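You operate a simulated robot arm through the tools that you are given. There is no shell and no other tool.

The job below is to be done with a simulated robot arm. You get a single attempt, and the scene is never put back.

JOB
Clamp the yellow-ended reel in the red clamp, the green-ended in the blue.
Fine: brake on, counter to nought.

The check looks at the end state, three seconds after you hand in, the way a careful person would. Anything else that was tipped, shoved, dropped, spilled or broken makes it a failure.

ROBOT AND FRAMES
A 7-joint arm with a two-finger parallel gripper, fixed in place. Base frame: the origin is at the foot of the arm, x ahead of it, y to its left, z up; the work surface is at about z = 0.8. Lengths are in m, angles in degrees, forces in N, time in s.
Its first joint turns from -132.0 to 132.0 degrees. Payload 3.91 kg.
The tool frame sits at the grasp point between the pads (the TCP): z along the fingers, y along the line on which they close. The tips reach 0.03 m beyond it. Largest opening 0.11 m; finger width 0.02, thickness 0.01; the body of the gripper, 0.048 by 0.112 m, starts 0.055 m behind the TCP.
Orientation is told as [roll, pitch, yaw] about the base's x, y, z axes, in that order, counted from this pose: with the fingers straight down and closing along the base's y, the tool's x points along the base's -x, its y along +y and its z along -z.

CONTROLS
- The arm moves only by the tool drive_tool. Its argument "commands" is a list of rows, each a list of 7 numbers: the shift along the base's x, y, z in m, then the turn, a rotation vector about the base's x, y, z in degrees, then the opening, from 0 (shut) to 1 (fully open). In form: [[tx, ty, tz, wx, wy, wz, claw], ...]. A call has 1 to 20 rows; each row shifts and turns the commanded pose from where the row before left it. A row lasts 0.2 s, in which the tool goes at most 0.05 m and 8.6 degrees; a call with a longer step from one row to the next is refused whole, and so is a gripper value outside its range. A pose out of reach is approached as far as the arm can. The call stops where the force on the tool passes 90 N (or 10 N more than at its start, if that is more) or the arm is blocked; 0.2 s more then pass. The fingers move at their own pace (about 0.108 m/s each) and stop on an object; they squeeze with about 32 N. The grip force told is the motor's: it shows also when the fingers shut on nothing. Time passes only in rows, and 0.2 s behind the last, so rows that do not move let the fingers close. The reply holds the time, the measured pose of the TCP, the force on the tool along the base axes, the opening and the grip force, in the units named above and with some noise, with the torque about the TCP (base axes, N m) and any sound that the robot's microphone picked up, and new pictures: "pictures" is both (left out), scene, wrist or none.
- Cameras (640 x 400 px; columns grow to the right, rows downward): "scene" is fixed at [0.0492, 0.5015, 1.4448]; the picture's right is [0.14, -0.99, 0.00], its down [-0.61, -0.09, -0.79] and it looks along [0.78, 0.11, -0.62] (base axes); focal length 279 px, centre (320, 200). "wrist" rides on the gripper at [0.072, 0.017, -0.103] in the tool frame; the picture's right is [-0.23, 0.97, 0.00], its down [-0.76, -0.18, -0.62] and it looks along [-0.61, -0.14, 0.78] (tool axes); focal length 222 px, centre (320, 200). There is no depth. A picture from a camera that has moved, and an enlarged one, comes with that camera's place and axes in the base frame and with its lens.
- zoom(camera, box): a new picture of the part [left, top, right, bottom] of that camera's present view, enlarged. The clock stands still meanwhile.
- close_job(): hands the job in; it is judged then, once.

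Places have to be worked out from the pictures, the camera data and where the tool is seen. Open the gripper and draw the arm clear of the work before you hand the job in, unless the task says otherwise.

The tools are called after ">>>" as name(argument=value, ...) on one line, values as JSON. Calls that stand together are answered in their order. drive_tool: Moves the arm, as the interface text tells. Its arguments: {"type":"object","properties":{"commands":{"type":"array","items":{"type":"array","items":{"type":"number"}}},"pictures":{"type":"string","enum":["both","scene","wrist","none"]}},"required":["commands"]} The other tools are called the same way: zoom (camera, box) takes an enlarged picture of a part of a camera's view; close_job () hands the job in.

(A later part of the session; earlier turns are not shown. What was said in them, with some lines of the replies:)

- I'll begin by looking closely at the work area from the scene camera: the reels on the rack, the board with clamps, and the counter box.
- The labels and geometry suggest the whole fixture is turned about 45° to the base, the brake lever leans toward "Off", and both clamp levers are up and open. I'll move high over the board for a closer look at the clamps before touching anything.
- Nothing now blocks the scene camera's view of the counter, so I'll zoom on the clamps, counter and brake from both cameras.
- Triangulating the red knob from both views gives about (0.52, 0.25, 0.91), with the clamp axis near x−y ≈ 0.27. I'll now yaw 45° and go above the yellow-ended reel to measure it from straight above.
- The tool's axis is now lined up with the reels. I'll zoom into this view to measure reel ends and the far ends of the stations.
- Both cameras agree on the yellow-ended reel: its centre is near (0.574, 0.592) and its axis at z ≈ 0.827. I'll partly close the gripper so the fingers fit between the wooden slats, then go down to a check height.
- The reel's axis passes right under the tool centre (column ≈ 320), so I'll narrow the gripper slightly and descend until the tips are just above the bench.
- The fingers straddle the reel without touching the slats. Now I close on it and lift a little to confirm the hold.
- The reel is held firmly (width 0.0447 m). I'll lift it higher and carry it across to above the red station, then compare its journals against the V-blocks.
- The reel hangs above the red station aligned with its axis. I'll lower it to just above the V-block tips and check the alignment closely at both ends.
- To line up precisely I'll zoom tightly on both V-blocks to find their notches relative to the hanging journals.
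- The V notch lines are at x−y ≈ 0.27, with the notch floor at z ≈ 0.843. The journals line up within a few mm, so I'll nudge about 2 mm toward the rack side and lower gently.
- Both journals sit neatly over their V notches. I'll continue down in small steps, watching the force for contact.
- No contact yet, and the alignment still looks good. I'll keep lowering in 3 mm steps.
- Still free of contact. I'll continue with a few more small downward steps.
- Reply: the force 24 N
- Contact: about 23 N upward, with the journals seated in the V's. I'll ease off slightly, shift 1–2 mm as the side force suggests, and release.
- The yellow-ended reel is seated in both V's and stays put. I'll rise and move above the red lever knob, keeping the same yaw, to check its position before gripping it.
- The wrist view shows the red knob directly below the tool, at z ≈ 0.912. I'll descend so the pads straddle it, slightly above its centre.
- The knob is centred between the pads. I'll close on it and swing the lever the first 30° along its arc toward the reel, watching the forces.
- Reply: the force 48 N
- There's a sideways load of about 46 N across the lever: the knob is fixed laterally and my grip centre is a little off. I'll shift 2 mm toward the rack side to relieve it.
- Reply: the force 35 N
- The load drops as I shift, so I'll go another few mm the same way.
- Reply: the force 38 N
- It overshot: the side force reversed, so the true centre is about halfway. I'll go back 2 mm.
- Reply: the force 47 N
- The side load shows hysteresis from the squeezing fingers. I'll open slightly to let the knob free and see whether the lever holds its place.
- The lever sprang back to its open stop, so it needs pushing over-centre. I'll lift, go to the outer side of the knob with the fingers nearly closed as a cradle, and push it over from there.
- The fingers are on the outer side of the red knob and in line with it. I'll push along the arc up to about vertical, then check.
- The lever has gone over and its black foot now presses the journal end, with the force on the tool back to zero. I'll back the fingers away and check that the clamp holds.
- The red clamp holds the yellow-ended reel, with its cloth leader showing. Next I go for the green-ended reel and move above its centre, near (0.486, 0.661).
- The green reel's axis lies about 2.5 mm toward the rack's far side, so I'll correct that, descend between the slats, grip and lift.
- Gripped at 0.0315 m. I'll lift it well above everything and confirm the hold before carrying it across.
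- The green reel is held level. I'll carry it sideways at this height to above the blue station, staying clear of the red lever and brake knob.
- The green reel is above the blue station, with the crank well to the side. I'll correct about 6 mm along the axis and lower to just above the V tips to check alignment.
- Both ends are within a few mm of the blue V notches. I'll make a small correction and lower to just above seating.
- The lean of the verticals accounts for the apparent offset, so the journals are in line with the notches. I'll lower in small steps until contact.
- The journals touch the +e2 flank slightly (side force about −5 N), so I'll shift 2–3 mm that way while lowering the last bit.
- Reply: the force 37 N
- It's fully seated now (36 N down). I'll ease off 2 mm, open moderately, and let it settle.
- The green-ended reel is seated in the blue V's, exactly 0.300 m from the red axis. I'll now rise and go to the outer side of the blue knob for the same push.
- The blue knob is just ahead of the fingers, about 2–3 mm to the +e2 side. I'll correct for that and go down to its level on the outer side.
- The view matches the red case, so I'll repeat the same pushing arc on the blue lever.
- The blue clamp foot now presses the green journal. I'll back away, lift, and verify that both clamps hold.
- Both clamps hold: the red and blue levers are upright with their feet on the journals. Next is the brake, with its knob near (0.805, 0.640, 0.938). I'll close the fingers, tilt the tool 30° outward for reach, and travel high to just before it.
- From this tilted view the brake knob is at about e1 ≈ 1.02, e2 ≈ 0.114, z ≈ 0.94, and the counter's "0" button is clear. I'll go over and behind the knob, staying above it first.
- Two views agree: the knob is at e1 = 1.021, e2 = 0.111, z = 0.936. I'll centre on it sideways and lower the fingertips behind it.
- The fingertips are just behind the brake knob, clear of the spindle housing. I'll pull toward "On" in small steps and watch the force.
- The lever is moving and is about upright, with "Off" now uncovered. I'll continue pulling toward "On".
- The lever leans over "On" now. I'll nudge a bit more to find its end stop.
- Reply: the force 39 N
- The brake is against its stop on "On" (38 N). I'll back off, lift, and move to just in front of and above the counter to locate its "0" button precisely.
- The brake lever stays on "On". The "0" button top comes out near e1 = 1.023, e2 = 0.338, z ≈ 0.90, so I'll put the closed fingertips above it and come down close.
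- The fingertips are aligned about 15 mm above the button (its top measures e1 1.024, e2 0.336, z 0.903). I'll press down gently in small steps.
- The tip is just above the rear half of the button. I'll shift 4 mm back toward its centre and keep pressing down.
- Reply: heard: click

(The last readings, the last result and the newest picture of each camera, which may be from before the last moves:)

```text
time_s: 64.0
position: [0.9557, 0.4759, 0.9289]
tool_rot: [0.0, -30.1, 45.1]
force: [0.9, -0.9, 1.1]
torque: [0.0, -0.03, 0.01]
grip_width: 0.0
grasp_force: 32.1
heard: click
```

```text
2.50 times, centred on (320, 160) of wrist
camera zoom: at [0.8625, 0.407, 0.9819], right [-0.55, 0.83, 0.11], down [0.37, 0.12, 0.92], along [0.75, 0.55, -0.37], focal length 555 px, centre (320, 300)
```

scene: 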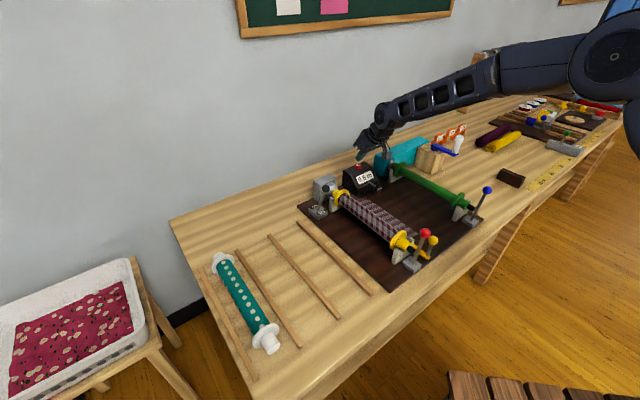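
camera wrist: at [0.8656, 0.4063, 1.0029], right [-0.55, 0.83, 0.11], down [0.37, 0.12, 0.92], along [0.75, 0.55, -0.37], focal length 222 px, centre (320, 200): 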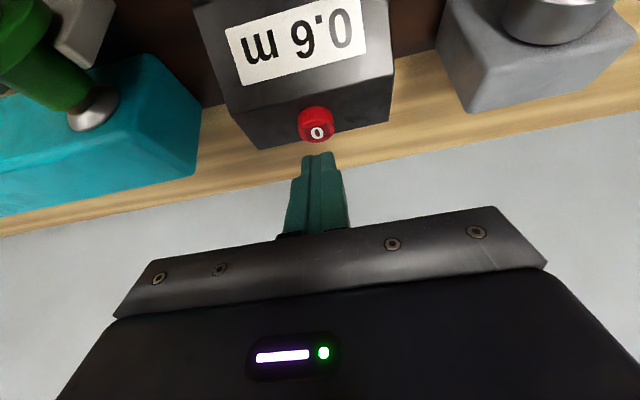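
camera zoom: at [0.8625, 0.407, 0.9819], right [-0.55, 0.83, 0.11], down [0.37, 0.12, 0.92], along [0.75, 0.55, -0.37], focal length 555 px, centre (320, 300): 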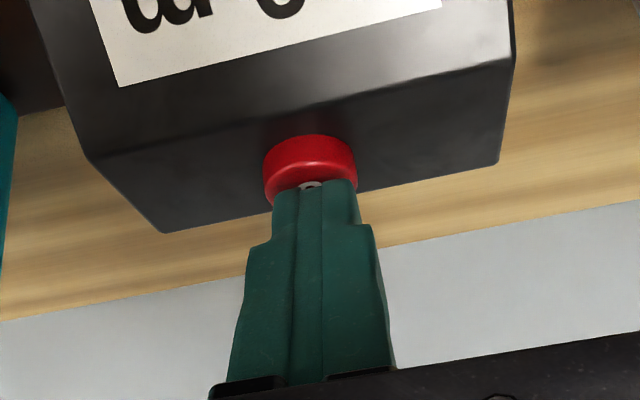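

A click was heard and the display reads 0.0 m. I'll lift straight up, return the tool to vertical, and draw the arm clear with the gripper open.

>>> drive_tool(commands=[[0, 0, 0.02, 0, 0, 0, 0], [0, 0, 0.04, 0, 0, 0, 0], [0, 0, 0.045, 0, 0, 0, 0], [0, 0, 0.045, 0, 0, 0, 0], [-0.03, -0.015, 0.03, -3.0, 3.0, 0, 0.2], [-0.03, -0.015, 0.03, -3.0, 3.0, 0, 0.4], [-0.035, -0.02, 0.01, -3.0, 3.0, 0, 0.6], [-0.035, -0.025, 0.01, -3.0, 3.0, 0, 0.8], [-0.035, -0.03, 0, -3.0, 3.0, 0, 1], [-0.035, -0.03, 0, -3.0, 3.0, 0, 1], [-0.035, -0.03, 0, -3.2, 3.2, 0, 1], [-0.035, -0.03, 0, 0, 0, 0, 1], [-0.035, -0.03, 0, 0, 0, 0, 1], [-0.035, -0.03, 0, 0, 0, 0, 1], [-0.035, -0.03, 0, 0, 0, 0, 1], [0, 0, 0, 0, 0, 0, 1]], pictures="both")

>>> zoom(camera="scene", box=[290, 140, 420, 230])

>>> zoom(camera="scene", box=[370, 150, 510, 280])

>>> zoom(camera="scene", box=[180, 200, 400, 370])

```text
time_s: 67.4
position: [0.5783, 0.1893, 1.1578]
tool_rot: [0.0, -0.1, 45.0]
force: [0.3, 0.1, 0.5]
torque: [-0.02, 0.0, 0.01]
grip_width: 0.1099
grasp_force: 0.1
camera wrist: at [0.5159, 0.15, 1.2616], right [-0.53, 0.85, 0.0], down [0.66, 0.41, 0.62], along [0.53, 0.33, -0.78], focal length 222 px, centre (320, 200)
```

scene: 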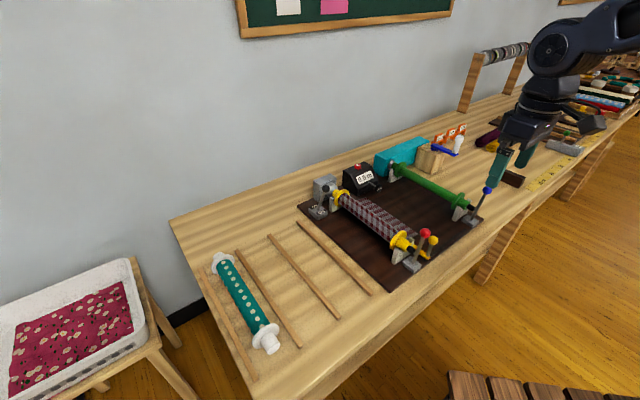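
wrist: 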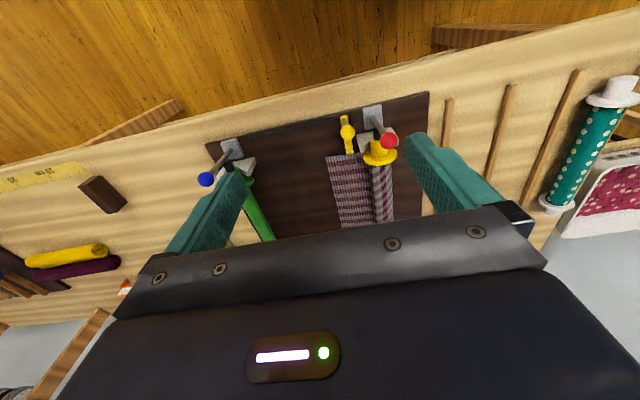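

```text
4.44 times, centred on (355, 185) of scene
camera zoom: at [0.0492, 0.5015, 1.4448], right [0.14, -0.99, 0.0], down [-0.61, -0.09, -0.79], along [0.78, 0.11, -0.62], focal length 1238 px, centre (164, 267)
```

zoom: 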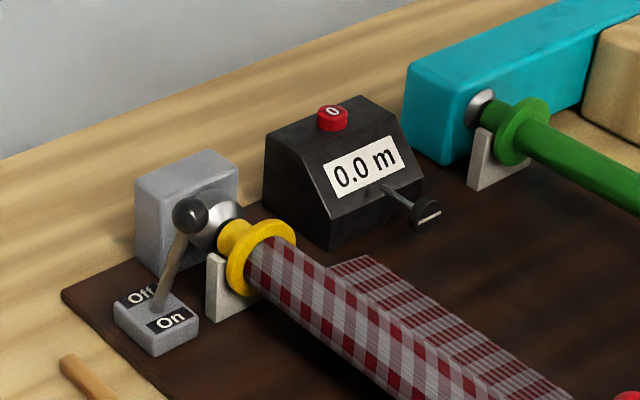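

```text
3.08 times, centred on (440, 215) of scene
camera zoom: at [0.0492, 0.5015, 1.4448], right [0.14, -0.99, 0.0], down [-0.61, -0.09, -0.79], along [0.78, 0.11, -0.62], focal length 857 px, centre (-49, 154)
```

zoom: 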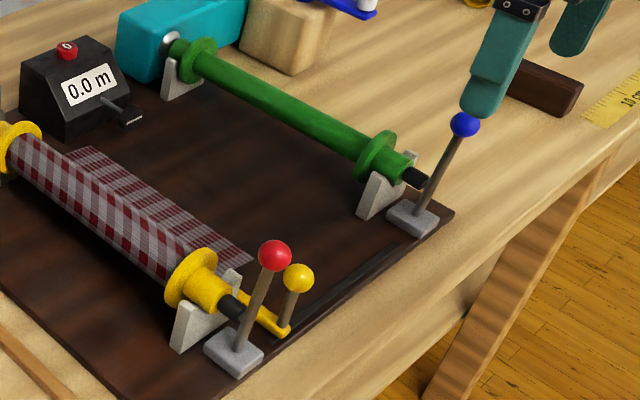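

```text
2.35 times, centred on (290, 285) of scene
camera zoom: at [0.0492, 0.5015, 1.4448], right [0.14, -0.99, 0.0], down [-0.61, -0.09, -0.79], along [0.78, 0.11, -0.62], focal length 655 px, centre (391, 0)
```

zoom: 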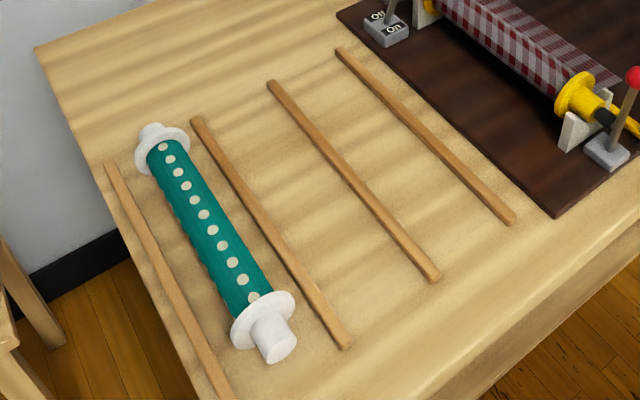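

Everything is in place: both reels are clamped in the right stations, the brake is on "On", the counter reads 0.0 m, and the third reel and yellow bar haven't moved. The arm is clear with the gripper open, so I'm handing in.

>>> close_job()

```text
The job is handed in.
```

The job is done and handed in. Before handing in, I checked these from the cameras:

- **Yellow-ended reel:** it sits in the red station's V-blocks. The red lever is over and its foot presses the journal end.
- **Green-ended reel:** it sits in the blue station's V-blocks and is clamped the same way by the blue lever.
- **Brake:** the lever is over to "On", and I pushed it until it hit its stop.
- **Counter:** I pressed the "0" button and heard a click. The display reads 0.0 m.

When the red clamp closed, a strip of the plaid cloth appeared on the board beside the yellow-ended reel. I left it as it was.

On my first try at the red lever, gripping its knob put up to about 46 N of sideways load on it. I let go, it sprang back open, and I closed it by pushing instead. I saw no damage.

The white-ended reel, the yellow bar and the crank look untouched. The arm is clear of the work with the gripper open.
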